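You operate a simulated robot arm through the tools that you are given. There is no shell and no other tool.

Carry out the task below with a simulated robot arm. There is one attempt and no reset: what you move stays moved.

Task
Cream the top of the purple pad with the blue cloth.
Fine: care cream from the tin, its lid laid on the bench top meanwhile; put the cloth back and close the tin again. A coat counts when it lies all over at full strength: go over it till it gets no stronger.

Only the result counts: the job must be done as asked and must still hold three seconds after the hand-in. Knocking over, shifting, dropping, spilling or breaking anything else fails it. A push-on lid holds only when it is set on centred and level and pressed home; a screw cap is set on level and turned clockwise until tight. Flat cloth is picked up by pressing the open fingertips on it (5 to 10 N) and closing them slowly along it; thin cloth reads only 2 to 8 mm in the jaws.

Robot
A 6-joint arm with a two-finger parallel gripper, fixed in place. Base frame: the origin is on the floor under the middle of its stand, x ahead of it, y to its left, z up. Units: mm, degrees, N and s.
It reaches about 1313 mm from its shoulder. Its first joint turns from -166.0 to 166.0 degrees. Payload 3.43 kg.
Tool frame: the origin (TCP) lies between the finger pads and is the grasp point; the fingertips stand 34 mm ahead of it; z points along the fingers, y is the line along which they close. Largest opening 128 mm; finger width 24, thickness 12; the body of the gripper, 48 by 130 mm, starts 96 mm behind the TCP.
Orientation is that of the tool frame in the base frame, as a unit quaternion [x, y, z, w]. With the fingers straight down and closing along the base's y, the tool's x points along the base's -x, its y along +y and its z along -z.

Tools
- The arm moves only by the tool servo_tool. Its argument "deltas" is a list of rows, each an object of numbers (a shift or turn left out is 0, a gripper value left out holds the last): "dx", "dy", "dz": the shift along the tool's x, y, z in mm; "rx", "ry", "rz": the turn, a rotation vector about the tool's x, y, z in degrees. In form: [{"dx": .., "dy": .., "dz": .., "rx": .., "ry": .., "rz": ..}, ...]. A call has 1 to 20 rows; each row shifts and turns the commanded pose from where the row before left it, along the tool's axes as they then stand. "claw" is the closure in counts, from 0 (fully open) to 255 (shut), set as the call begins (left out, the last holds). Rows are played at 5 a second. More than 50 mm and 8.6 degrees between two rows, or a gripper value outside its range, and nothing of the call is played. A pose out of reach is approached as far as the arm can. The call stops where the force on the tool passes 40 N (or 10 N more than at its start, if that is more) or the arm is blocked; 0.2 s more then pass. The fingers move at their own pace (about 153 mm/s each) and stop on an object; they squeeze with about 39 N. The grip force told is the motor's: it shows also when the fingers shut on nothing. Time passes only in rows, and 0.2 s behind the last, so rows that do not move let the fingers close. It gives the time, the measured TCP pose, the force on the tool (base axes), the opening and the grip force at its end, in the units of the frame above (readings bear some noise), with the torque about the TCP (base axes, N m) and any sound that the robot's microphone picked up.
- Cameras (640 x 400 px; columns grow to the right, rows downward): "scene" is fixed at [411.1, -646.3, 1640.2]; the picture's right is [0.98, -0.21, 0.00], its down [-0.12, -0.54, -0.83] and it looks along [0.18, 0.81, -0.55] (base axes); focal length 349 px, centre (320, 200). "wrist" rides on the gripper at [76, -11, -160] in the tool frame; the picture's right is [0.15, 0.99, 0.00], its down [-0.88, 0.13, -0.46] and it looks along [-0.45, 0.07, 0.89] (tool axes); focal length 234 px, centre (320, 200). There is no depth. A picture from a camera that has moved, and an enlarged one, comes with that camera's place and axes in the base frame and with its lens. The place of the scene camera against the robot may be out by one fixed shift of up to 18 mm in any direction.
- get_image(camera): a new picture of that camera. The clock stands still meanwhile.
- close_up(camera, box): a new picture of the part [left, top, right, bottom] of that camera's present view, enlarged. The clock stands still meanwhile.
- job_done(): hands the job in; it is judged then, once.

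Nothing tells you positions but the pictures and the camera data. Unless the task says otherwise, let go and move clear before handing in.

The tools are called after "Request:" as name(argument=value, ...) on one line, values as JSON. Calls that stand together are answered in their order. servo_tool: Moves the arm, as the interface text tells. Its arguments: {"type":"object","properties":{"deltas":{"type":"array","items":{"type":"object","properties":{"dx":{"type":"number"},"dy":{"type":"number"},"dz":{"type":"number"},"rx":{"type":"number"},"ry":{"type":"number"},"rz":{"type":"number"}}}},"claw":{"type":"number"}},"required":["deltas"]} The other tools are called the same way: get_image (camera) takes a picture; close_up (camera, box) takes an enlarged picture of a part of a camera's view; job_done () hands the job in.

At the start:

```text
time_s: 0.0
tool_pos: [423.0, 318.7, 1100.3]
ee_rot: [-0.001, 1.0, 0.0, 0.0]
ft_force: [-0.5, -0.7, 0.2]
moment: [0.0, 0.0, -0.03]
grip_width: 128.2
gripper_force: 0.1
```

scene: 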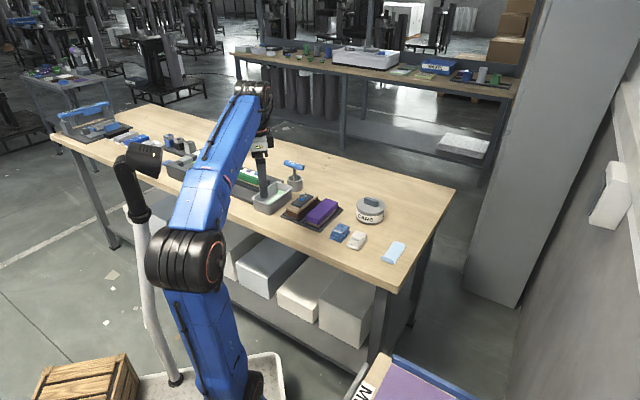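
wrist: 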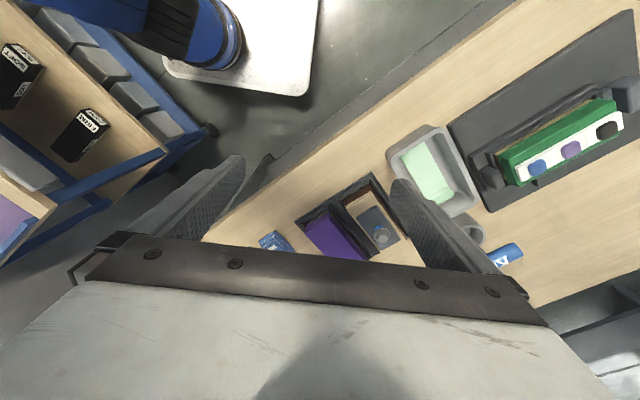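

I see a workbench with a purple pad in a tray, a round tin, and small cloths near the front edge. I'll look closer before moving.

Request:
close_up(camera="scene", box=[240, 150, 440, 275])

Request:
close_up(camera="scene", box=[320, 180, 420, 270])

Request:
close_up(camera="wrist", box=[200, 120, 520, 320])

```text
3.20 times, centred on (340, 212) of scene
camera zoom: at [411.1, -646.3, 1640.2], right [0.98, -0.21, 0.0], down [-0.12, -0.54, -0.83], along [0.18, 0.81, -0.55], focal length 1117 px, centre (256, 160)
```

zoom: 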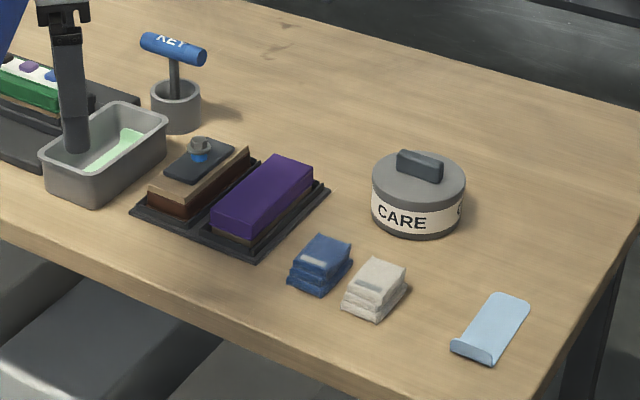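

```text
4.44 times, centred on (370, 225) of scene
camera zoom: at [411.1, -646.3, 1640.2], right [0.98, -0.21, 0.0], down [-0.12, -0.54, -0.83], along [0.18, 0.81, -0.55], focal length 1552 px, centre (98, 89)
```

zoom: 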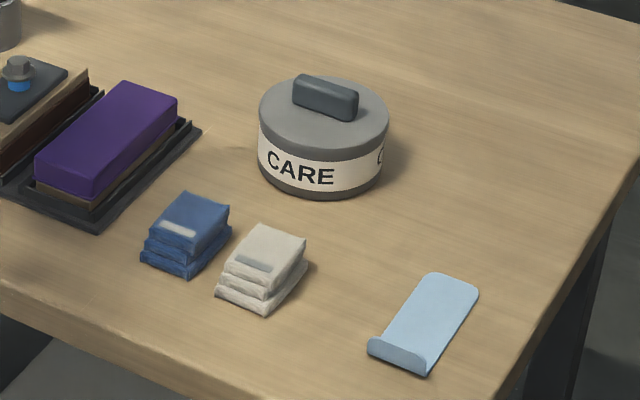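

```text
2.00 times, centred on (360, 220) of wrist
camera zoom: at [347.7, 308.0, 1259.4], right [-0.15, 0.99, 0.0], down [0.88, 0.13, 0.46], along [0.45, 0.07, -0.89], focal length 468 px, centre (240, 160)
```

zoom: 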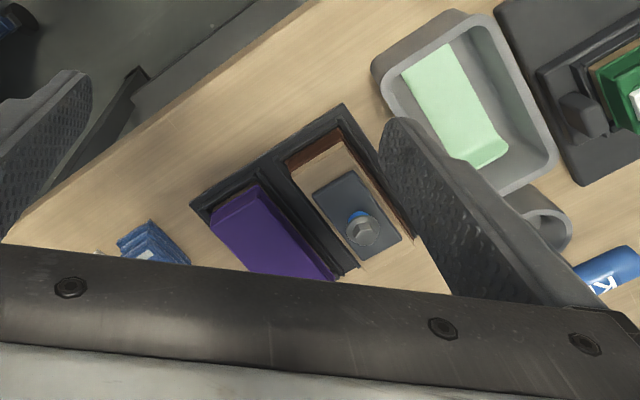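

The bench runs diagonally ahead of the robot. There's a purple block on a tray at about (620, 320, 880), the CARE tin at about (830, 350), and dark blue, white and light blue items closer to the edge. I'll move the wrist camera over them for a better view.

Request:
servo_tool(deltas=[{"dx": -35, "dy": -20, "dz": -15}, {"dx": -35, "dy": -20, "dz": -15}, {"dx": -35, "dy": -20, "dz": -15}, {"dx": -35, "dy": -20, "dz": -15}, {"dx": 0}])

Request:
get_image(camera="wrist")

Request:
get_image(camera="scene")

```text
time_s: 1.2
tool_pos: [564.9, 240.0, 1161.0]
ee_rot: [-0.001, 1.0, 0.0, 0.0]
ft_force: [-0.4, 0.2, -0.5]
moment: [0.02, 0.0, -0.01]
grip_width: 127.8
gripper_force: 0.1
```

```text
taken
camera wrist: at [488.6, 228.4, 1321.0], right [-0.15, 0.99, 0.0], down [0.88, 0.13, 0.46], along [0.45, 0.07, -0.89], focal length 234 px, centre (320, 200)
```

wrist: 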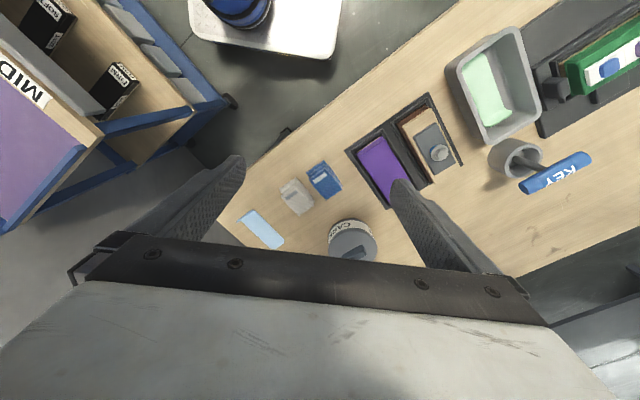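

```text
taken
```

scene: 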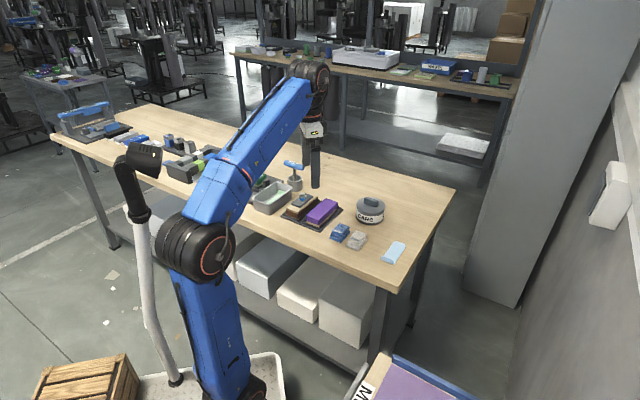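

Request:
close_up(camera="wrist", box=[220, 80, 480, 270])

Request:
close_up(camera="scene", box=[320, 215, 420, 275])

Request:
close_up(camera="scene", box=[240, 150, 360, 240])

```text
2.11 times, centred on (350, 175) of wrist
camera zoom: at [488.6, 228.4, 1321.0], right [-0.15, 0.99, 0.0], down [0.88, 0.13, 0.46], along [0.45, 0.07, -0.89], focal length 493 px, centre (257, 253)
```

zoom: 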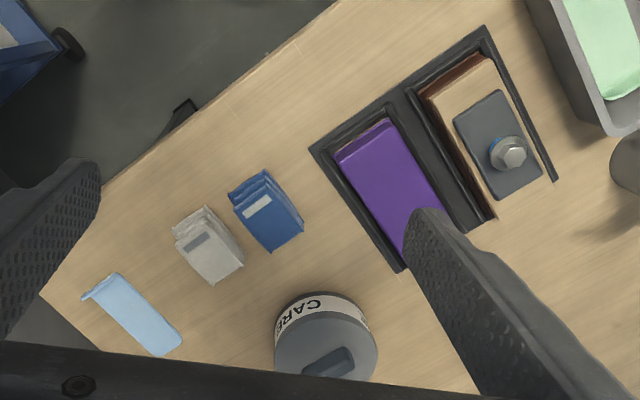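

```text
6.40 times, centred on (370, 245) of scene
camera zoom: at [411.1, -646.3, 1640.2], right [0.98, -0.21, 0.0], down [-0.12, -0.54, -0.83], along [0.18, 0.81, -0.55], focal length 2235 px, centre (0, -88)
```

zoom: 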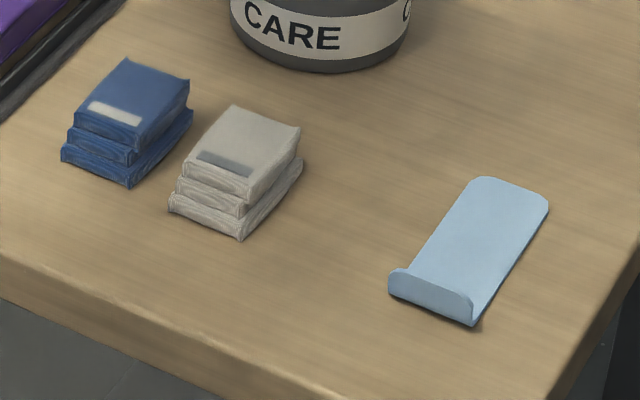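

```text
4.44 times, centred on (300, 195) of scene
camera zoom: at [411.1, -646.3, 1640.2], right [0.98, -0.21, 0.0], down [-0.12, -0.54, -0.83], along [0.18, 0.81, -0.55], focal length 1552 px, centre (409, 222)
```

zoom: 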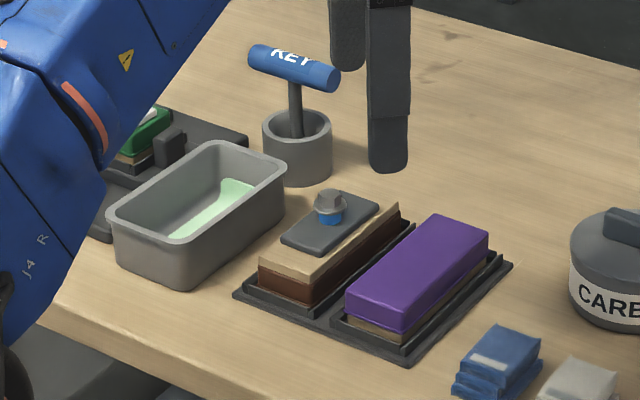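

The light blue item looks like a thin flat cloth with a curled end. The dark blue and white items look like folded stacks with labels. I'll move closer to tell which one is the blue cloth.

Request:
servo_tool(deltas=[{"dx": -25, "dy": -6, "dz": 30}, {"dx": -25, "dy": -6, "dz": 30}, {"dx": -25, "dy": -6, "dz": 30}, {"dx": -25, "dy": -6, "dz": 30}, {"dx": -25, "dy": -6, "dz": 30}, {"dx": 0}])

Request:
get_image(camera="wrist")

Request:
close_up(camera="wrist", box=[200, 80, 440, 250])

```text
time_s: 2.6
tool_pos: [687.6, 208.2, 1010.2]
ee_rot: [0.0, 1.0, 0.0, 0.001]
ft_force: [-0.5, 0.2, 0.1]
moment: [-0.02, 0.02, -0.01]
grip_width: 128.0
gripper_force: 0.0
```

```text
taken
camera wrist: at [611.7, 197.8, 1169.3], right [-0.15, 0.99, 0.0], down [0.88, 0.13, 0.46], along [0.45, 0.07, -0.89], focal length 234 px, centre (320, 200)
```

wrist: 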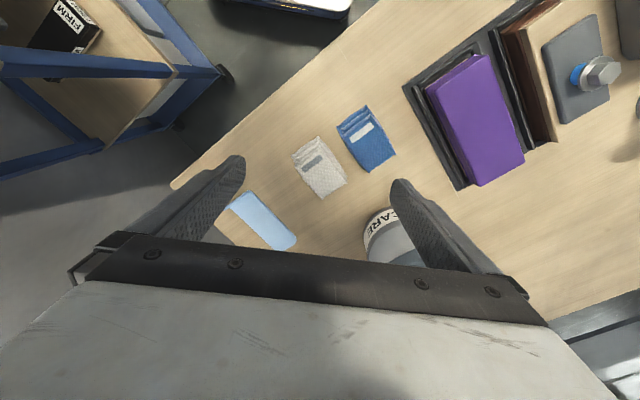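

```text
2.35 times, centred on (320, 165) of wrist
camera zoom: at [611.7, 197.8, 1169.3], right [-0.15, 0.99, 0.0], down [0.88, 0.13, 0.46], along [0.45, 0.07, -0.89], focal length 551 px, centre (320, 282)
```

zoom: 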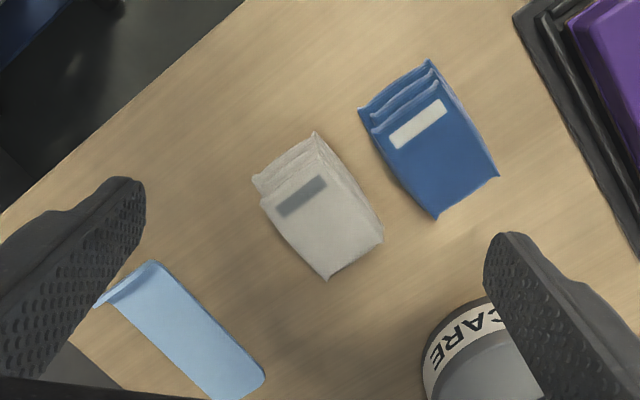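

The dark blue item is a soft, layered cloth with a tag, and a matching white one sits next to it. I'll look closely at the light blue item to find out what it is.

Request:
servo_tool(deltas=[{"dx": -30, "dy": -20, "dz": 20}, {"dx": -30, "dy": -20, "dz": 20}, {"dx": -20, "dy": -20, "dz": 10}, {"dx": -10, "dy": -10, "dz": 0}, {"dx": 0}])

Request:
get_image(camera="wrist")

Request:
close_up(camera="wrist", box=[220, 80, 440, 250])

Request:
close_up(camera="scene", box=[370, 230, 420, 275])

Request:
close_up(camera="scene", box=[325, 215, 375, 255])

```text
time_s: 3.8
tool_pos: [777.7, 137.6, 960.4]
ee_rot: [0.0, 1.0, 0.0, 0.0]
ft_force: [0.2, -0.1, 1.0]
moment: [0.01, 0.01, 0.0]
grip_width: 128.2
gripper_force: 0.1
```

```text
taken
camera wrist: at [703.7, 127.0, 1120.5], right [-0.15, 0.99, 0.0], down [0.88, 0.13, 0.46], along [0.45, 0.07, -0.89], focal length 234 px, centre (320, 200)
```

wrist: 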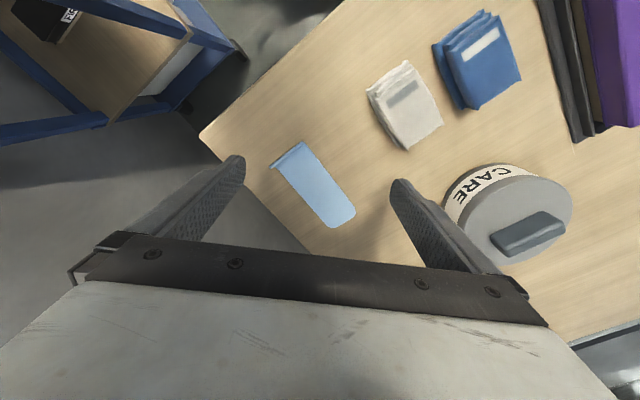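

```text
2.35 times, centred on (330, 165) of wrist
camera zoom: at [703.7, 127.0, 1120.5], right [-0.15, 0.99, 0.0], down [0.88, 0.13, 0.46], along [0.45, 0.07, -0.89], focal length 551 px, centre (296, 282)
```

zoom: 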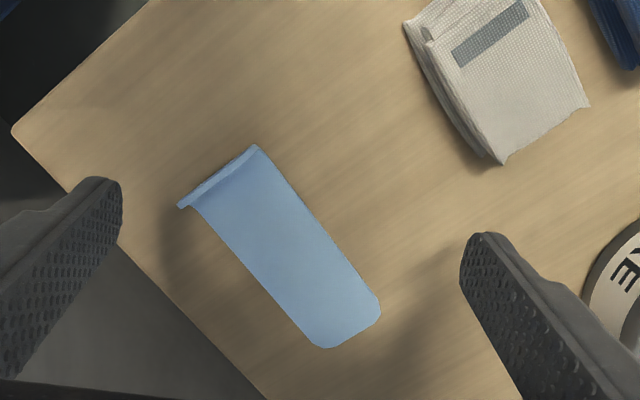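

```text
8.89 times, centred on (395, 252) of scene
camera zoom: at [411.1, -646.3, 1640.2], right [0.98, -0.21, 0.0], down [-0.12, -0.54, -0.83], along [0.18, 0.81, -0.55], focal length 3104 px, centre (-347, -267)
```

zoom: 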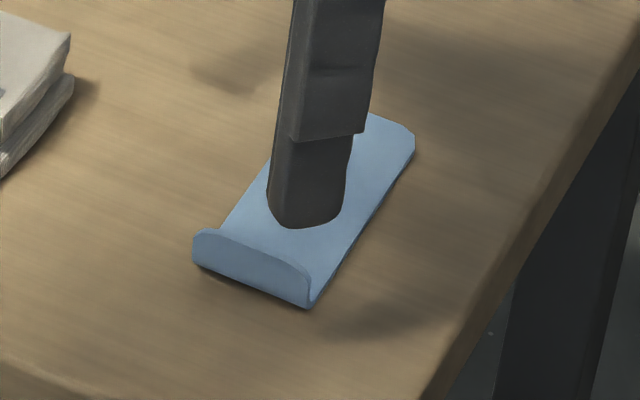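

```text
10.00 times, centred on (350, 235) of scene
camera zoom: at [411.1, -646.3, 1640.2], right [0.98, -0.21, 0.0], down [-0.12, -0.54, -0.83], along [0.18, 0.81, -0.55], focal length 3492 px, centre (20, -150)
```

zoom: 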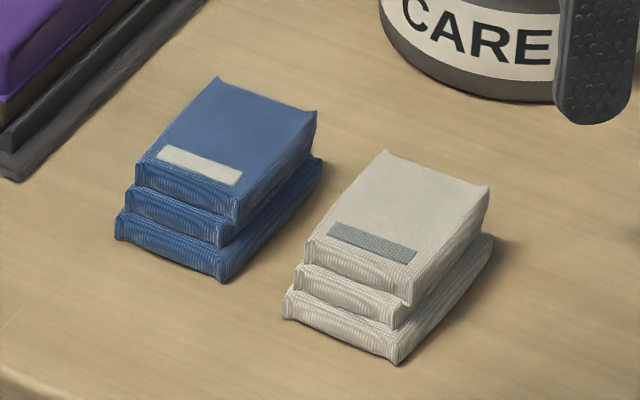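

The dark blue item has a woven texture and fold layers, so it is the blue cloth. The light blue item is smooth plastic. I put the bench top at z ≈ 860, with the bench axes turned about 45° to the base. Next I'll look at the tin from above.

Request:
servo_tool(deltas=[{"dz": -45}, {"dx": 5, "dy": 38, "dz": -25}, {"dx": 5, "dy": 38}, {"dx": 5, "dy": 38}, {"dx": 5, "dy": 38}, {"dx": 5, "dy": 38}, {"dx": 0}])

Request:
get_image(camera="wrist")

Request:
close_up(camera="wrist", box=[220, 80, 440, 260])

```text
time_s: 5.4
tool_pos: [753.4, 329.8, 1029.8]
ee_rot: [0.0, 1.0, 0.0, -0.001]
ft_force: [-0.4, -0.2, 0.0]
moment: [-0.02, 0.0, -0.02]
grip_width: 127.9
gripper_force: 0.1
```

```text
taken
camera wrist: at [679.1, 317.9, 1189.5], right [-0.15, 0.99, 0.0], down [0.88, 0.13, 0.46], along [0.45, 0.07, -0.89], focal length 234 px, centre (320, 200)
```

wrist: 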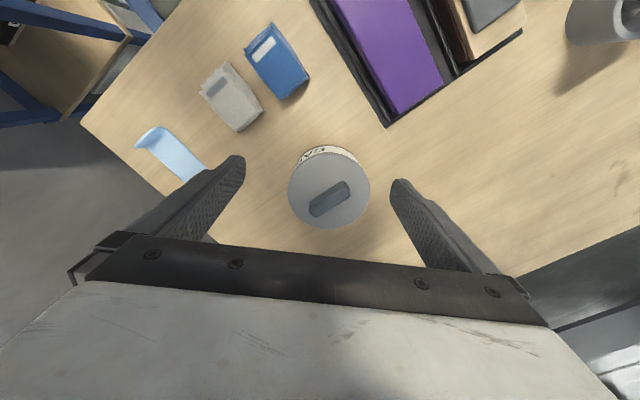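

```text
2.22 times, centred on (330, 170) of wrist
camera zoom: at [679.1, 317.9, 1189.5], right [-0.15, 0.99, 0.0], down [0.88, 0.13, 0.46], along [0.45, 0.07, -0.89], focal length 520 px, centre (298, 267)
```

zoom: 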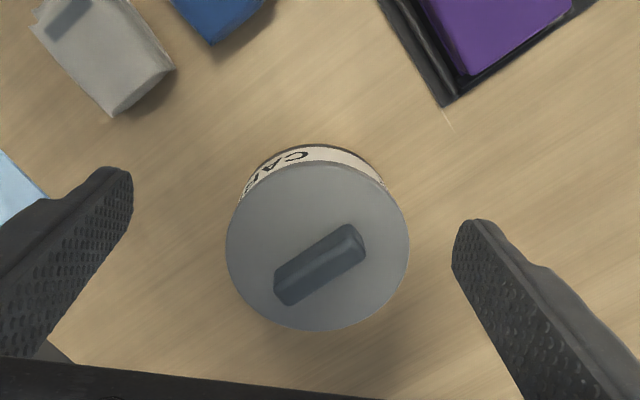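

The lid has a bar handle running along (-0.7, 0.7), at roughly (802, 348) with the lid top near z ≈ 915. I'll turn the tool 45° so the fingers close across the bar, then look again to triangulate.

Request:
servo_tool(deltas=[{"rz": 7.5}, {"rz": 7.5}, {"rz": 7.5}, {"rz": 7.5}, {"rz": 7.5}, {"rz": 7.5}, {"dx": 0}])

Request:
get_image(camera="wrist")

```text
time_s: 7.0
tool_pos: [753.1, 330.1, 1029.8]
ee_rot: [0.384, 0.923, 0.0, 0.0]
ft_force: [0.0, 0.4, 0.8]
moment: [0.03, 0.0, 0.0]
grip_width: 128.3
gripper_force: 0.1
```

```text
taken
camera wrist: at [691.9, 375.6, 1189.7], right [0.6, 0.8, 0.0], down [0.71, -0.53, 0.46], along [0.37, -0.27, -0.89], focal length 234 px, centre (320, 200)
```

wrist: 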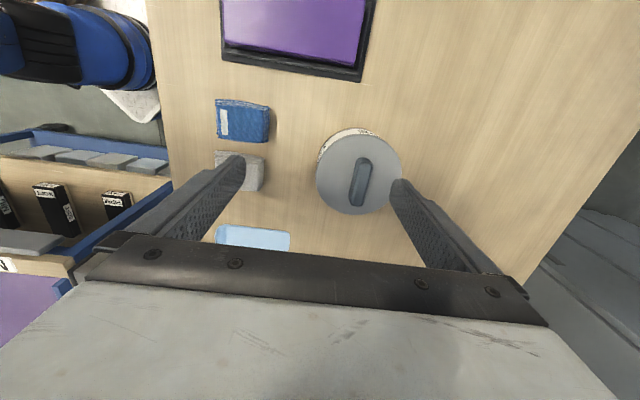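

Request:
close_up(camera="wrist", box=[290, 110, 430, 230])

Request:
close_up(camera="scene", box=[340, 185, 400, 235])

```text
3.33 times, centred on (360, 170) of wrist
camera zoom: at [691.9, 375.6, 1189.7], right [0.6, 0.8, 0.0], down [0.71, -0.53, 0.46], along [0.37, -0.27, -0.89], focal length 781 px, centre (187, 300)
```

zoom: 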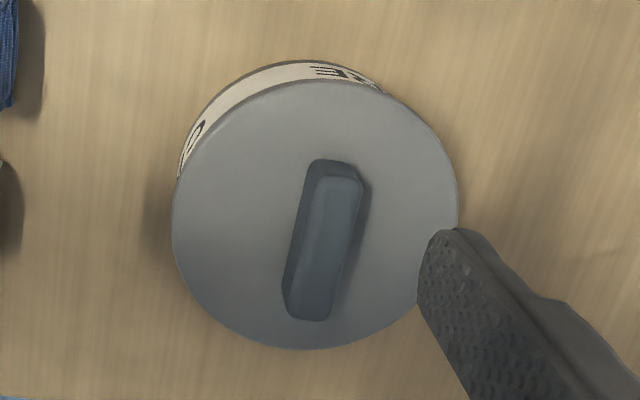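

```text
8.00 times, centred on (370, 210) of scene
camera zoom: at [411.1, -646.3, 1640.2], right [0.98, -0.21, 0.0], down [-0.12, -0.54, -0.83], along [0.18, 0.81, -0.55], focal length 2793 px, centre (-80, 120)
```

zoom: 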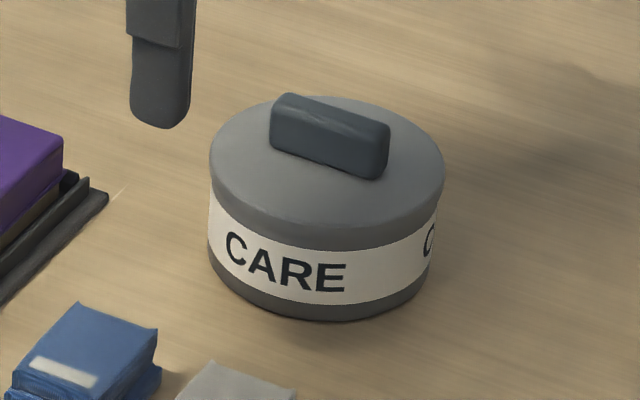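

The lid is about 105 mm across and the tin about 50 mm high, with a handle roughly 27 mm tall. I'll move straight above the handle and triangulate again.

Request:
servo_tool(deltas=[{"dx": -12, "dy": 26}, {"dx": -12.7, "dy": 27}, {"dx": 0}, {"dx": 0}])

Request:
close_up(camera="wrist", box=[240, 90, 400, 230])

Request:
get_image(camera="wrist")

```text
time_s: 8.0
tool_pos: [806.0, 349.8, 1030.4]
ee_rot: [0.382, 0.924, 0.0, 0.001]
ft_force: [0.3, 0.1, 0.0]
moment: [-0.01, 0.0, -0.01]
grip_width: 128.3
gripper_force: 0.0
```

```text
2.86 times, centred on (320, 160) of wrist
camera zoom: at [745.1, 395.6, 1189.8], right [0.6, 0.8, 0.0], down [0.71, -0.53, 0.46], along [0.37, -0.27, -0.89], focal length 669 px, centre (320, 314)
```

zoom: 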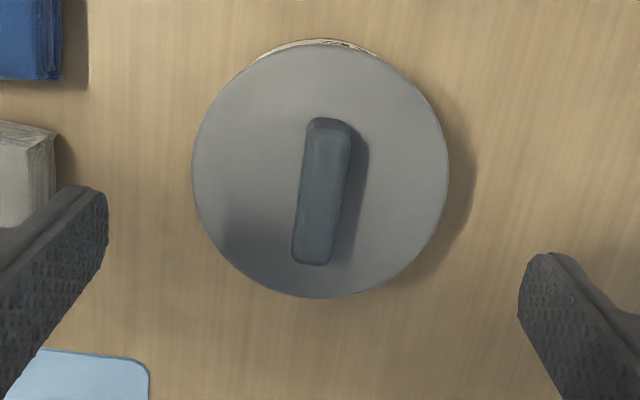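

```text
taken
camera wrist: at [745.1, 395.6, 1189.8], right [0.6, 0.8, 0.0], down [0.71, -0.53, 0.46], along [0.37, -0.27, -0.89], focal length 234 px, centre (320, 200)
```

wrist: 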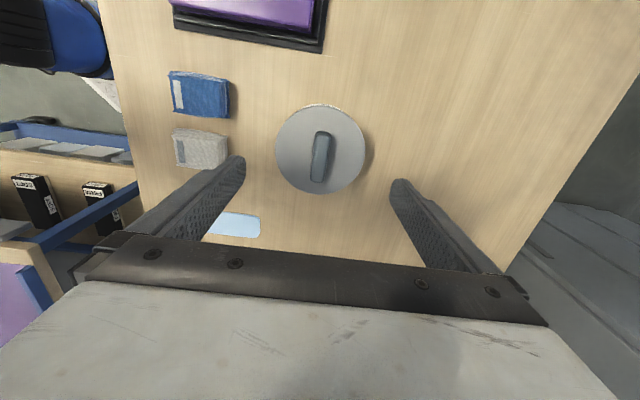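

The handle centre is at about (805, 351), its top near z ≈ 941, and the lid surface near 914. The bar is in line with tool x. I'll narrow the fingers and descend around the handle.

Request:
servo_tool(deltas=[{"dx": 1.8, "dy": 0.3, "dz": 0}, {"dz": 15}, {"dz": 15}, {"dz": 12}, {"dx": 0}], claw=140)

Request:
close_up(camera="wrist", box=[220, 80, 420, 240])

Request:
close_up(camera="scene", box=[330, 160, 410, 240])

```text
time_s: 9.2
tool_pos: [806.6, 350.2, 986.9]
ee_rot: [0.383, 0.924, 0.001, 0.0]
ft_force: [-0.2, -1.1, -0.5]
moment: [0.01, 0.01, -0.02]
grip_width: 57.8
gripper_force: 0.0
```

```text
2.50 times, centred on (320, 160) of wrist
camera zoom: at [746.1, 396.3, 1147.6], right [0.6, 0.8, 0.0], down [0.71, -0.53, 0.46], along [0.37, -0.27, -0.89], focal length 585 px, centre (320, 300)
```

zoom: 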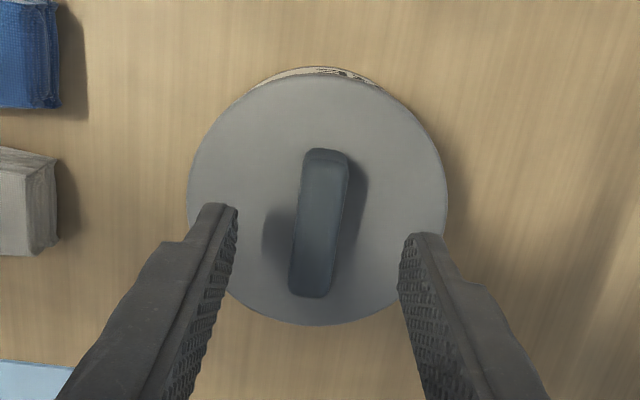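

```text
5.00 times, centred on (370, 200) of scene
camera zoom: at [411.1, -646.3, 1640.2], right [0.98, -0.21, 0.0], down [-0.12, -0.54, -0.83], along [0.18, 0.81, -0.55], focal length 1746 px, centre (70, 200)
```

zoom: 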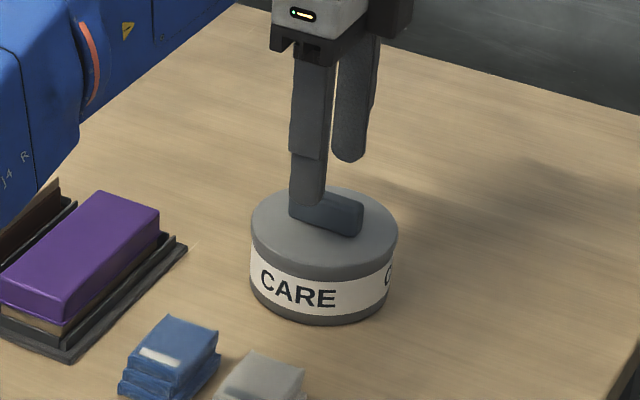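

Request:
servo_tool(deltas=[{"dz": 7}, {"dz": 7}, {"dz": 5}, {"dz": 4}, {"dx": 0}])

Request:
close_up(camera="wrist", box=[220, 80, 420, 240])

Request:
close_up(camera="scene", box=[345, 175, 395, 235])

```text
time_s: 10.4
tool_pos: [807.2, 351.7, 964.9]
ee_rot: [0.384, 0.924, 0.001, 0.001]
ft_force: [0.7, -1.1, -0.1]
moment: [-0.03, -0.04, 0.03]
grip_width: 57.5
gripper_force: 0.0
```

```text
2.50 times, centred on (320, 160) of wrist
camera zoom: at [745.8, 397.4, 1124.3], right [0.6, 0.8, 0.0], down [0.71, -0.53, 0.46], along [0.37, -0.27, -0.89], focal length 585 px, centre (320, 300)
```

zoom: 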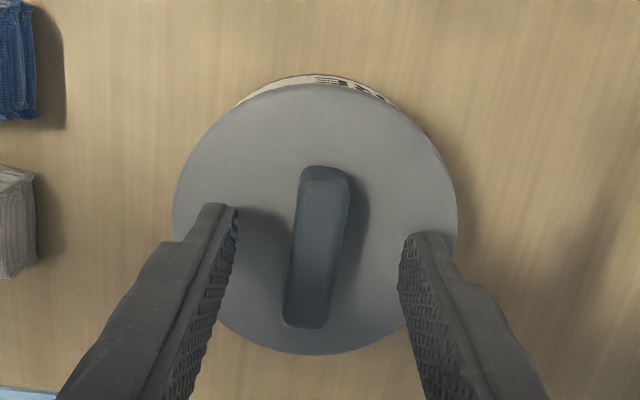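

```text
6.67 times, centred on (370, 205) of scene
camera zoom: at [411.1, -646.3, 1640.2], right [0.98, -0.21, 0.0], down [-0.12, -0.54, -0.83], along [0.18, 0.81, -0.55], focal length 2328 px, centre (-13, 167)
```

zoom: 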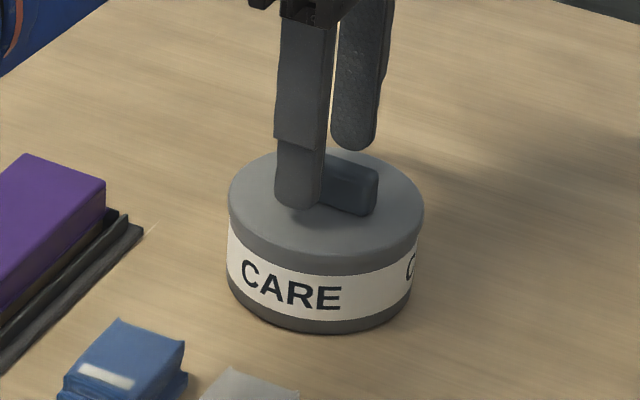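

Request:
servo_tool(deltas=[{"dz": 4}, {"dz": 3}, {"dz": 2}, {"dx": 0}])

Request:
close_up(camera="scene", box=[345, 175, 395, 235])

```text
time_s: 11.4
tool_pos: [806.7, 349.5, 956.1]
ee_rot: [0.383, 0.924, -0.001, 0.0]
ft_force: [0.3, -0.6, -0.4]
moment: [-0.01, 0.04, -0.01]
grip_width: 57.6
gripper_force: 0.0
```

```text
6.67 times, centred on (370, 205) of scene
camera zoom: at [411.1, -646.3, 1640.2], right [0.98, -0.21, 0.0], down [-0.12, -0.54, -0.83], along [0.18, 0.81, -0.55], focal length 2328 px, centre (-13, 167)
```

zoom: 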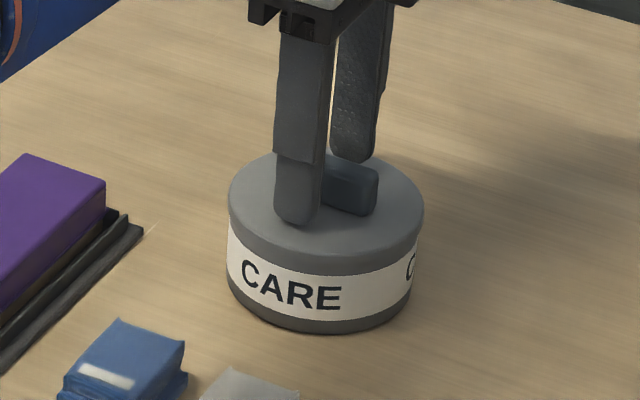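

Request:
servo_tool(deltas=[{"dx": 0}, {"dx": 0}], claw=205)

Request:
close_up(camera="wrist", box=[220, 80, 420, 240])

```text
time_s: 12.0
tool_pos: [806.4, 351.6, 956.3]
ee_rot: [0.382, 0.924, 0.0, 0.001]
ft_force: [-0.1, 0.3, -1.3]
moment: [0.02, 0.01, 0.01]
grip_width: 24.9
gripper_force: 0.0
```

```text
2.50 times, centred on (320, 160) of wrist
camera zoom: at [745.8, 396.8, 1115.7], right [0.6, 0.8, 0.0], down [0.71, -0.53, 0.46], along [0.37, -0.27, -0.89], focal length 585 px, centre (320, 300)
```

zoom: 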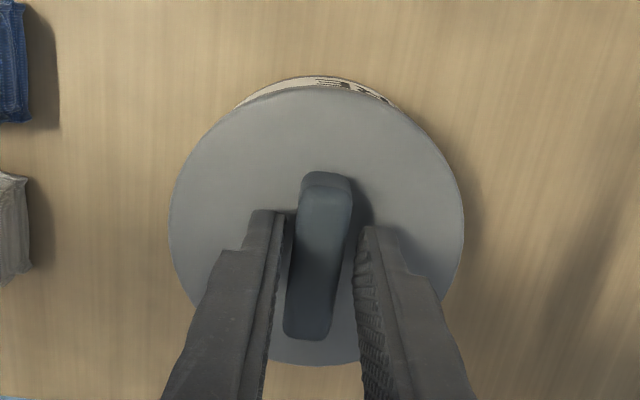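

Request:
servo_tool(deltas=[{"dx": 0}, {"dx": 0}, {"dx": 0}], claw=255)

Request:
close_up(camera="wrist", box=[220, 80, 420, 240])

```text
time_s: 12.8
tool_pos: [807.4, 351.1, 956.9]
ee_rot: [0.383, 0.924, 0.0, 0.0]
ft_force: [1.0, -0.3, 0.0]
moment: [0.01, 0.0, -0.03]
grip_width: 16.1
gripper_force: 38.8
heard: snap
```

```text
2.50 times, centred on (320, 160) of wrist
camera zoom: at [745.8, 396.8, 1115.7], right [0.6, 0.8, 0.0], down [0.71, -0.53, 0.46], along [0.37, -0.27, -0.89], focal length 585 px, centre (320, 300)
```

zoom: 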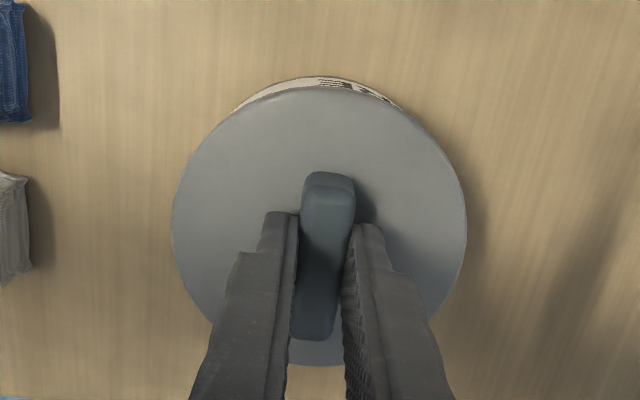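

Gripped at 16 mm, and I heard a snap. Now I'll lift slowly.

Request:
servo_tool(deltas=[{"dz": -1}, {"dz": -1}, {"dz": -1}, {"dx": 0}])

Request:
close_up(camera="scene", box=[345, 175, 395, 235])

```text
time_s: 13.8
tool_pos: [807.0, 351.6, 958.5]
ee_rot: [0.383, 0.924, 0.0, 0.0]
ft_force: [0.2, -0.3, -0.3]
moment: [-0.02, -0.02, -0.02]
grip_width: 15.7
gripper_force: 38.6
```

```text
6.67 times, centred on (370, 205) of scene
camera zoom: at [411.1, -646.3, 1640.2], right [0.98, -0.21, 0.0], down [-0.12, -0.54, -0.83], along [0.18, 0.81, -0.55], focal length 2328 px, centre (-13, 167)
```

zoom: 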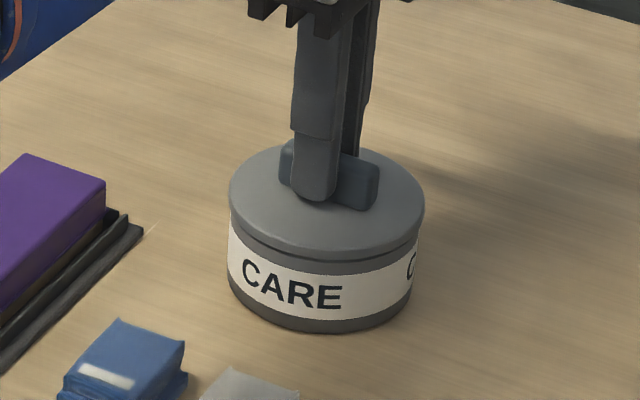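

The lid is coming off cleanly, with a gap showing at the rim. I'll lift it clear.

Request:
servo_tool(deltas=[{"dz": -2}, {"dz": -3}, {"dz": -5}, {"dz": -8}, {"dz": -12}, {"dx": 0}])

Request:
close_up(camera="scene", box=[325, 155, 415, 245])

Request:
get_image(camera="wrist")

```text
time_s: 15.2
tool_pos: [808.0, 351.2, 988.8]
ee_rot: [0.382, 0.924, 0.001, 0.001]
ft_force: [0.4, -0.6, -1.0]
moment: [0.01, 0.02, 0.0]
grip_width: 15.6
gripper_force: 39.2
```

```text
4.44 times, centred on (370, 200) of scene
camera zoom: at [411.1, -646.3, 1640.2], right [0.98, -0.21, 0.0], down [-0.12, -0.54, -0.83], along [0.18, 0.81, -0.55], focal length 1552 px, centre (98, 200)
```

zoom: 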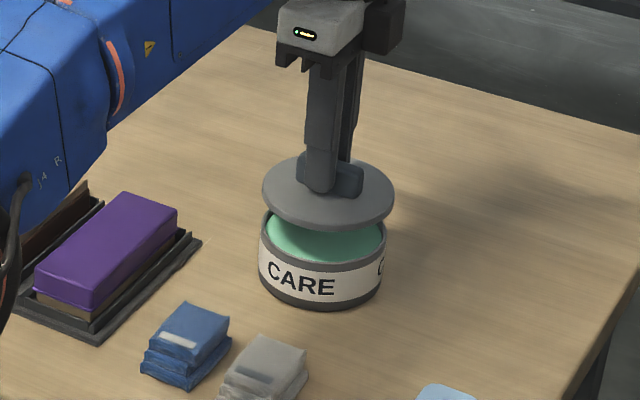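

```text
taken
camera wrist: at [746.3, 396.7, 1148.4], right [0.6, 0.8, 0.0], down [0.71, -0.53, 0.46], along [0.37, -0.27, -0.89], focal length 234 px, centre (320, 200)
```

wrist: 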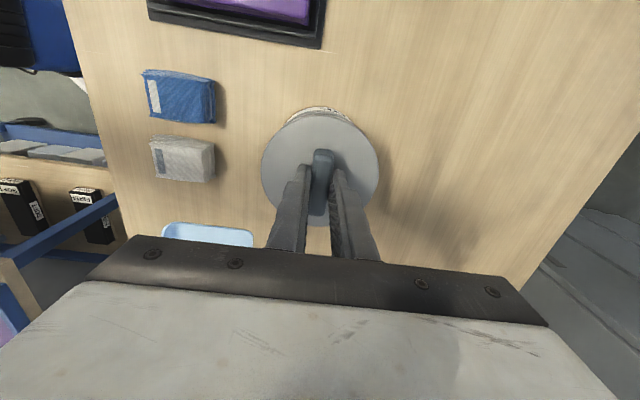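

The lid is off and the tin holds mint-green cream. I'll lay the lid on the open bench about 140 mm behind the tin, going in the +x +y direction.

Request:
servo_tool(deltas=[{"dz": -15}, {"dy": 35}, {"dy": 35}, {"dy": 35}, {"dy": 35}, {"dz": 20}, {"dz": 20}, {"dz": 15}, {"dx": 0}])

Request:
get_image(camera="wrist")

Request:
close_up(camera="scene", box=[325, 135, 445, 245])

```text
time_s: 17.2
tool_pos: [906.6, 450.4, 949.2]
ee_rot: [0.383, 0.924, 0.001, 0.0]
ft_force: [1.1, 0.2, -1.0]
moment: [0.0, -0.02, 0.03]
grip_width: 16.0
gripper_force: 38.5
```

```text
taken
camera wrist: at [844.8, 495.5, 1109.0], right [0.6, 0.8, 0.0], down [0.71, -0.53, 0.46], along [0.37, -0.27, -0.89], focal length 234 px, centre (320, 200)
```

wrist: 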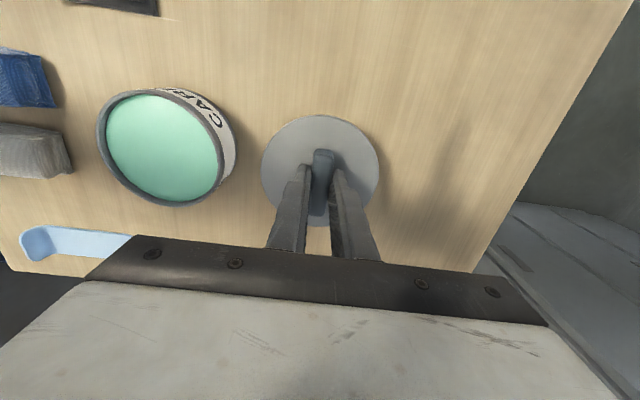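

```text
3.64 times, centred on (385, 190) of scene
camera zoom: at [411.1, -646.3, 1640.2], right [0.98, -0.21, 0.0], down [-0.12, -0.54, -0.83], along [0.18, 0.81, -0.55], focal length 1270 px, centre (84, 236)
```

zoom: 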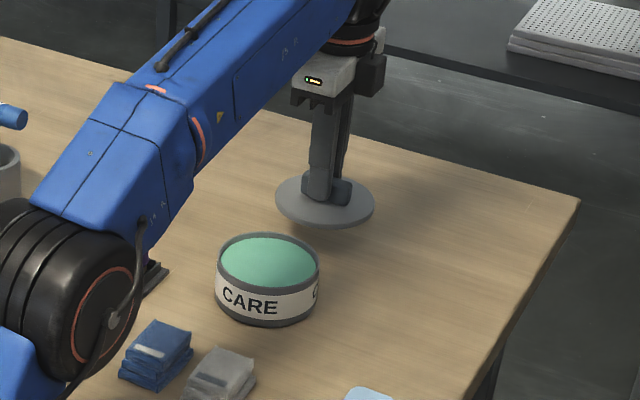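

Request:
servo_tool(deltas=[{"dz": 8}, {"dz": 7}, {"dz": 5}, {"dz": 4}, {"dx": 0}])

Request:
close_up(camera="scene", box=[355, 165, 415, 215])

```text
time_s: 18.4
tool_pos: [907.0, 448.9, 924.2]
ee_rot: [0.383, 0.924, 0.0, 0.0]
ft_force: [0.6, -0.1, 0.0]
moment: [-0.04, 0.01, 0.02]
grip_width: 16.1
gripper_force: 39.2
```

```text
8.00 times, centred on (385, 190) of scene
camera zoom: at [411.1, -646.3, 1640.2], right [0.98, -0.21, 0.0], down [-0.12, -0.54, -0.83], along [0.18, 0.81, -0.55], focal length 2793 px, centre (-200, 280)
```

zoom: 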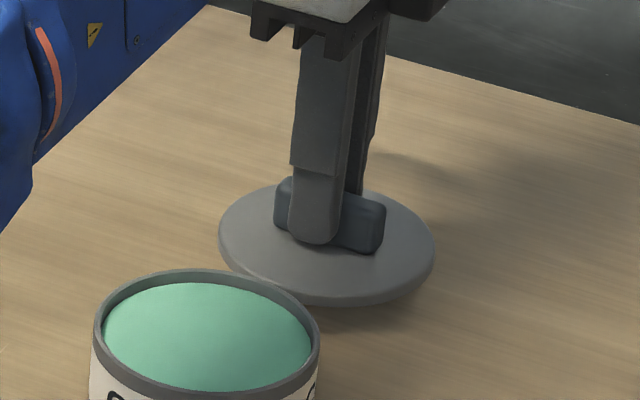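

Request:
servo_tool(deltas=[{"dz": 2}, {"dz": 2}, {"dz": 2}, {"dx": 0}])

Request:
close_up(camera="scene", box=[355, 165, 415, 215])

```text
time_s: 19.4
tool_pos: [905.4, 448.9, 919.5]
ee_rot: [0.383, 0.924, 0.0, 0.001]
ft_force: [-0.3, 0.2, -0.5]
moment: [-0.04, -0.03, -0.01]
grip_width: 15.7
gripper_force: 38.2
```

```text
8.00 times, centred on (385, 190) of scene
camera zoom: at [411.1, -646.3, 1640.2], right [0.98, -0.21, 0.0], down [-0.12, -0.54, -0.83], along [0.18, 0.81, -0.55], focal length 2793 px, centre (-200, 280)
```

zoom: 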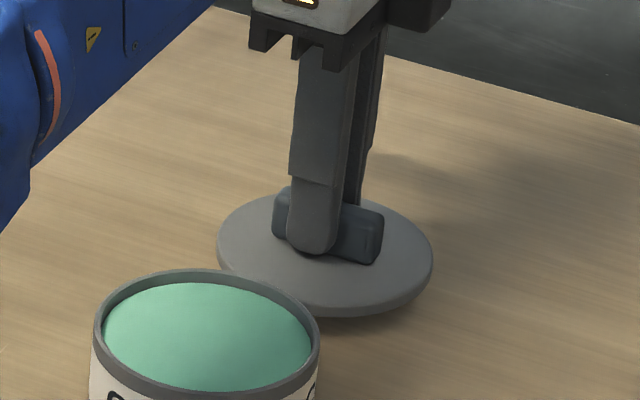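

Request:
servo_tool(deltas=[{"dz": 1.5}, {"dz": 1.5}, {"dz": 1}, {"dx": 0}])

Request:
close_up(camera="scene", box=[355, 165, 415, 215])

```text
time_s: 20.4
tool_pos: [905.9, 449.1, 915.6]
ee_rot: [0.383, 0.924, 0.002, 0.0]
ft_force: [-0.4, -0.7, -0.4]
moment: [0.0, -0.01, -0.02]
grip_width: 15.9
gripper_force: 39.1
```

```text
8.00 times, centred on (385, 190) of scene
camera zoom: at [411.1, -646.3, 1640.2], right [0.98, -0.21, 0.0], down [-0.12, -0.54, -0.83], along [0.18, 0.81, -0.55], focal length 2793 px, centre (-200, 280)
```

zoom: 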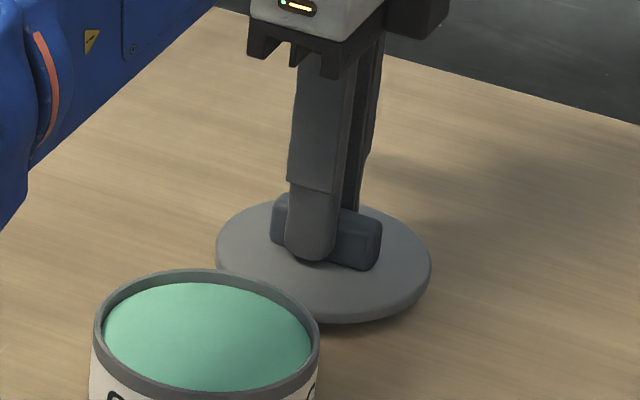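

Request:
servo_tool(deltas=[{"dz": 1}, {"dz": 1}, {"dx": 0}])

Request:
servo_tool(deltas=[{"dz": 1}, {"dx": 0}])

Request:
close_up(camera="scene", box=[355, 165, 415, 215])

```text
time_s: 21.2
tool_pos: [905.8, 449.3, 913.7]
ee_rot: [0.383, 0.924, -0.001, 0.0]
ft_force: [0.6, -0.6, -0.6]
moment: [0.01, -0.03, -0.01]
grip_width: 16.0
gripper_force: 38.6
```

```text
time_s: 21.8
tool_pos: [904.9, 449.8, 912.0]
ee_rot: [0.383, 0.924, 0.001, 0.0]
ft_force: [0.2, -0.2, 0.1]
moment: [-0.01, -0.02, -0.02]
grip_width: 16.1
gripper_force: 38.8
```

```text
8.00 times, centred on (385, 190) of scene
camera zoom: at [411.1, -646.3, 1640.2], right [0.98, -0.21, 0.0], down [-0.12, -0.54, -0.83], along [0.18, 0.81, -0.55], focal length 2793 px, centre (-200, 280)
```

zoom: 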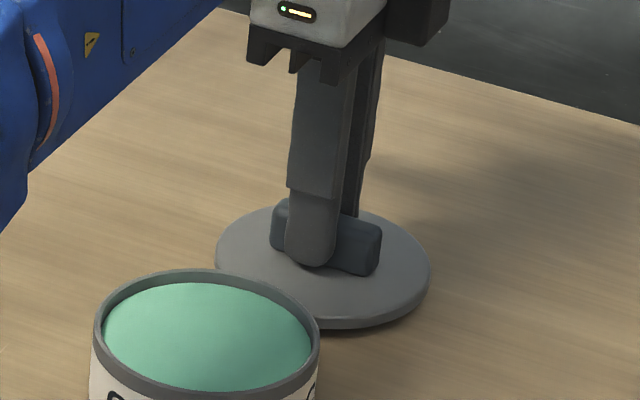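

Request:
servo_tool(deltas=[{"dz": 1}, {"dx": 0}])

Request:
servo_tool(deltas=[{"dz": 1}, {"dx": 0}])

Request:
servo_tool(deltas=[{"dz": 1}, {"dx": 0}])

```text
time_s: 22.4
tool_pos: [906.7, 449.6, 911.0]
ee_rot: [0.382, 0.924, 0.0, 0.001]
ft_force: [0.5, 0.1, -0.3]
moment: [-0.01, 0.05, 0.02]
grip_width: 15.8
gripper_force: 39.2
```

```text
time_s: 23.0
tool_pos: [908.0, 448.9, 909.3]
ee_rot: [0.383, 0.924, 0.0, -0.001]
ft_force: [-0.1, 0.5, -0.1]
moment: [0.02, -0.02, 0.03]
grip_width: 15.8
gripper_force: 38.7
```

```text
time_s: 23.6
tool_pos: [905.9, 450.0, 908.5]
ee_rot: [0.383, 0.924, -0.001, 0.0]
ft_force: [0.3, 0.5, -0.6]
moment: [-0.02, -0.02, 0.02]
grip_width: 15.9
gripper_force: 38.5
```

Request:
close_up(camera="scene", box=[355, 165, 415, 215])

Request:
close_up(camera="wrist", box=[220, 80, 420, 240])

```text
8.00 times, centred on (385, 190) of scene
camera zoom: at [411.1, -646.3, 1640.2], right [0.98, -0.21, 0.0], down [-0.12, -0.54, -0.83], along [0.18, 0.81, -0.55], focal length 2793 px, centre (-200, 280)
```

zoom: 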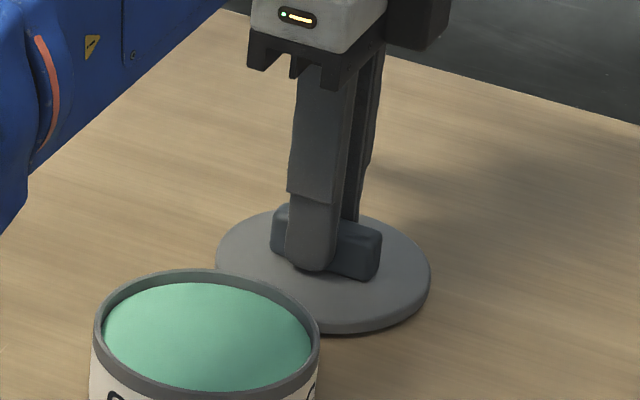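

```text
2.50 times, centred on (320, 160) of wrist
camera zoom: at [845.2, 495.9, 1068.6], right [0.6, 0.8, 0.0], down [0.71, -0.53, 0.46], along [0.37, -0.27, -0.89], focal length 585 px, centre (320, 300)
```

zoom: 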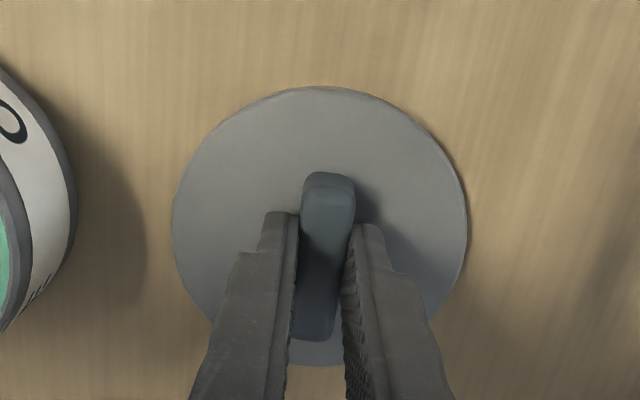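

Request:
servo_tool(deltas=[{"dz": 1}, {"dx": 0}])

Request:
servo_tool(deltas=[{"dz": 1}, {"dx": 0}])

Request:
servo_tool(deltas=[{"dz": 1}, {"dx": 0}])

```text
time_s: 24.2
tool_pos: [906.3, 450.4, 908.4]
ee_rot: [0.382, 0.924, 0.0, 0.0]
ft_force: [-0.3, -0.3, -0.4]
moment: [-0.03, -0.01, 0.0]
grip_width: 15.8
gripper_force: 38.6
```

```text
time_s: 24.8
tool_pos: [905.9, 450.5, 908.0]
ee_rot: [0.383, 0.924, 0.0, 0.0]
ft_force: [-0.4, 0.2, -0.2]
moment: [-0.01, -0.03, -0.03]
grip_width: 16.1
gripper_force: 38.7
```

```text
time_s: 25.4
tool_pos: [906.0, 449.0, 906.5]
ee_rot: [0.383, 0.924, 0.001, 0.0]
ft_force: [-0.1, -0.5, -0.4]
moment: [-0.02, 0.02, -0.01]
grip_width: 15.8
gripper_force: 38.8
```

Request:
servo_tool(deltas=[{"dz": 1}, {"dx": 0}])

Request:
servo_tool(deltas=[{"dz": 1}, {"dx": 0}])

Request:
close_up(camera="scene", box=[365, 175, 405, 210])

```text
time_s: 26.0
tool_pos: [907.0, 450.6, 905.3]
ee_rot: [0.383, 0.924, 0.001, 0.0]
ft_force: [0.5, 0.4, 0.5]
moment: [-0.06, 0.01, 0.04]
grip_width: 15.8
gripper_force: 39.0
```

```text
time_s: 26.6
tool_pos: [906.3, 449.5, 906.4]
ee_rot: [0.383, 0.924, 0.002, 0.0]
ft_force: [2.4, 3.9, 13.8]
moment: [0.05, 0.02, 0.0]
grip_width: 16.1
gripper_force: 39.0
```

```text
11.43 times, centred on (385, 192) of scene
camera zoom: at [411.1, -646.3, 1640.2], right [0.98, -0.21, 0.0], down [-0.12, -0.54, -0.83], along [0.18, 0.81, -0.55], focal length 3990 px, centre (-423, 286)
```

zoom: 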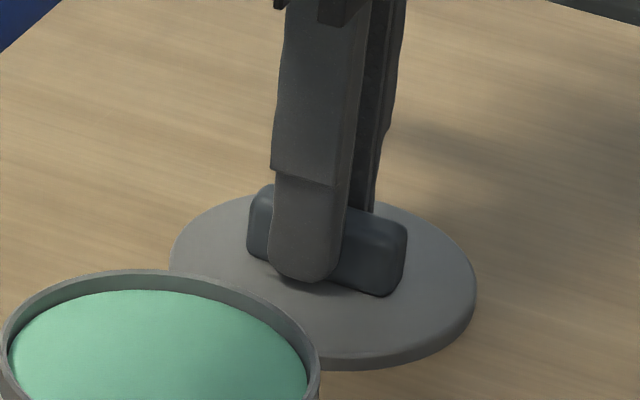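

The lid is resting on the bench, with contact at TCP z ≈ 905. I'll release it and rise.

Request:
servo_tool(deltas=[{"dz": -0.8}, {"dx": 0}])

Request:
servo_tool(deltas=[{"dx": 0}, {"dx": 0}], claw=170)

Request:
close_up(camera="wrist", box=[220, 80, 420, 240])

```text
time_s: 27.2
tool_pos: [905.6, 449.1, 905.0]
ee_rot: [0.383, 0.924, 0.0, -0.001]
ft_force: [1.6, 1.6, 10.0]
moment: [0.0, -0.01, 0.01]
grip_width: 15.7
gripper_force: 39.2
```

```text
time_s: 27.8
tool_pos: [907.0, 449.9, 904.0]
ee_rot: [0.383, 0.924, 0.0, 0.0]
ft_force: [-0.6, 0.5, 0.2]
moment: [0.01, 0.02, -0.01]
grip_width: 42.6
gripper_force: 0.0
```

```text
2.50 times, centred on (320, 160) of wrist
camera zoom: at [845.0, 495.7, 1064.4], right [0.6, 0.8, 0.0], down [0.71, -0.53, 0.46], along [0.37, -0.27, -0.89], focal length 585 px, centre (320, 300)
```

zoom: 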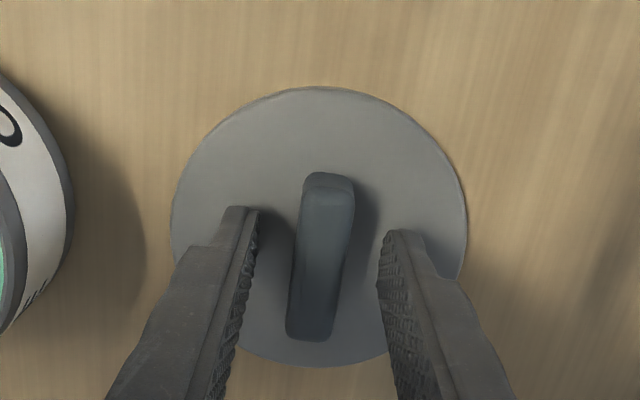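

Request:
servo_tool(deltas=[{"dz": -20}, {"dz": -35}, {"dz": -45}, {"dz": -45}, {"dx": 6.6, "dy": -44.3}, {"dx": 6.6, "dy": -44.3}, {"dx": 6.6, "dy": -44.3}, {"dx": 6.6, "dy": -44.3}, {"dx": 6.6, "dy": -44.3}, {"dx": 6.6, "dy": -44.3}, {"dx": 0}])

Request:
servo_tool(deltas=[{"rz": -7.5}, {"rz": -7.5}, {"rz": -7.5}, {"rz": -7.5}, {"rz": -7.5}, {"rz": -7.5}, {"rz": -7.5}, {"rz": -7.5}, {"rz": -7.5}, {"rz": -7.5}, {"rz": -7.5}, {"rz": -7.5}, {"dx": 0}])

Request:
get_image(camera="wrist")

Request:
get_image(camera="scene")

```text
time_s: 30.2
tool_pos: [681.6, 280.5, 1022.3]
ee_rot: [0.383, 0.924, 0.002, 0.001]
ft_force: [0.2, 0.1, -0.5]
moment: [0.02, -0.01, -0.02]
grip_width: 42.6
gripper_force: 0.1
out of reach, approached as far as the arm can: row 4
```

```text
time_s: 33.0
tool_pos: [678.1, 281.9, 1023.5]
ee_rot: [-0.384, 0.923, 0.0, 0.0]
ft_force: [0.4, 0.2, 0.2]
moment: [0.0, -0.05, 0.06]
grip_width: 42.4
gripper_force: 0.0
```

```text
taken
camera wrist: at [633.6, 220.1, 1182.8], right [-0.8, 0.59, 0.0], down [0.53, 0.72, 0.46], along [0.27, 0.37, -0.89], focal length 234 px, centre (320, 200)
```

wrist: 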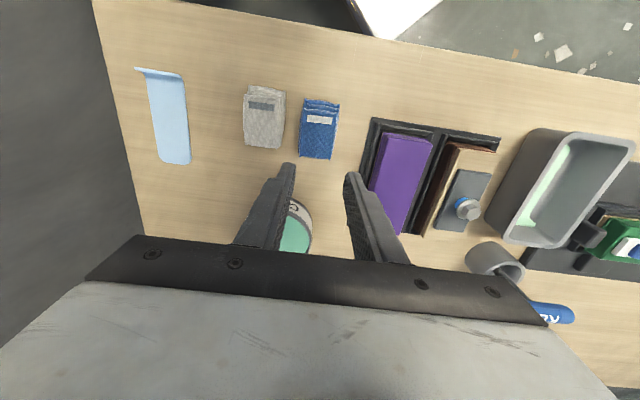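

```text
taken
```

scene: 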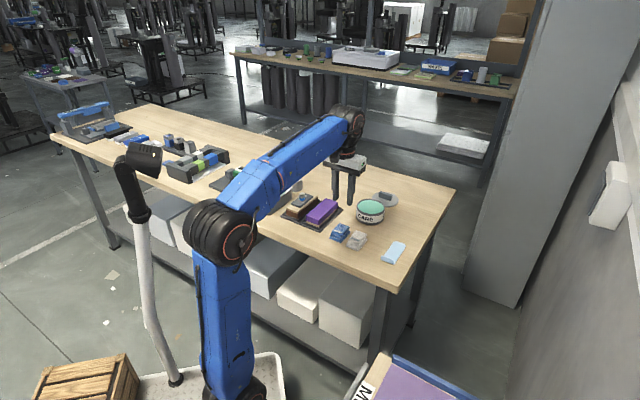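

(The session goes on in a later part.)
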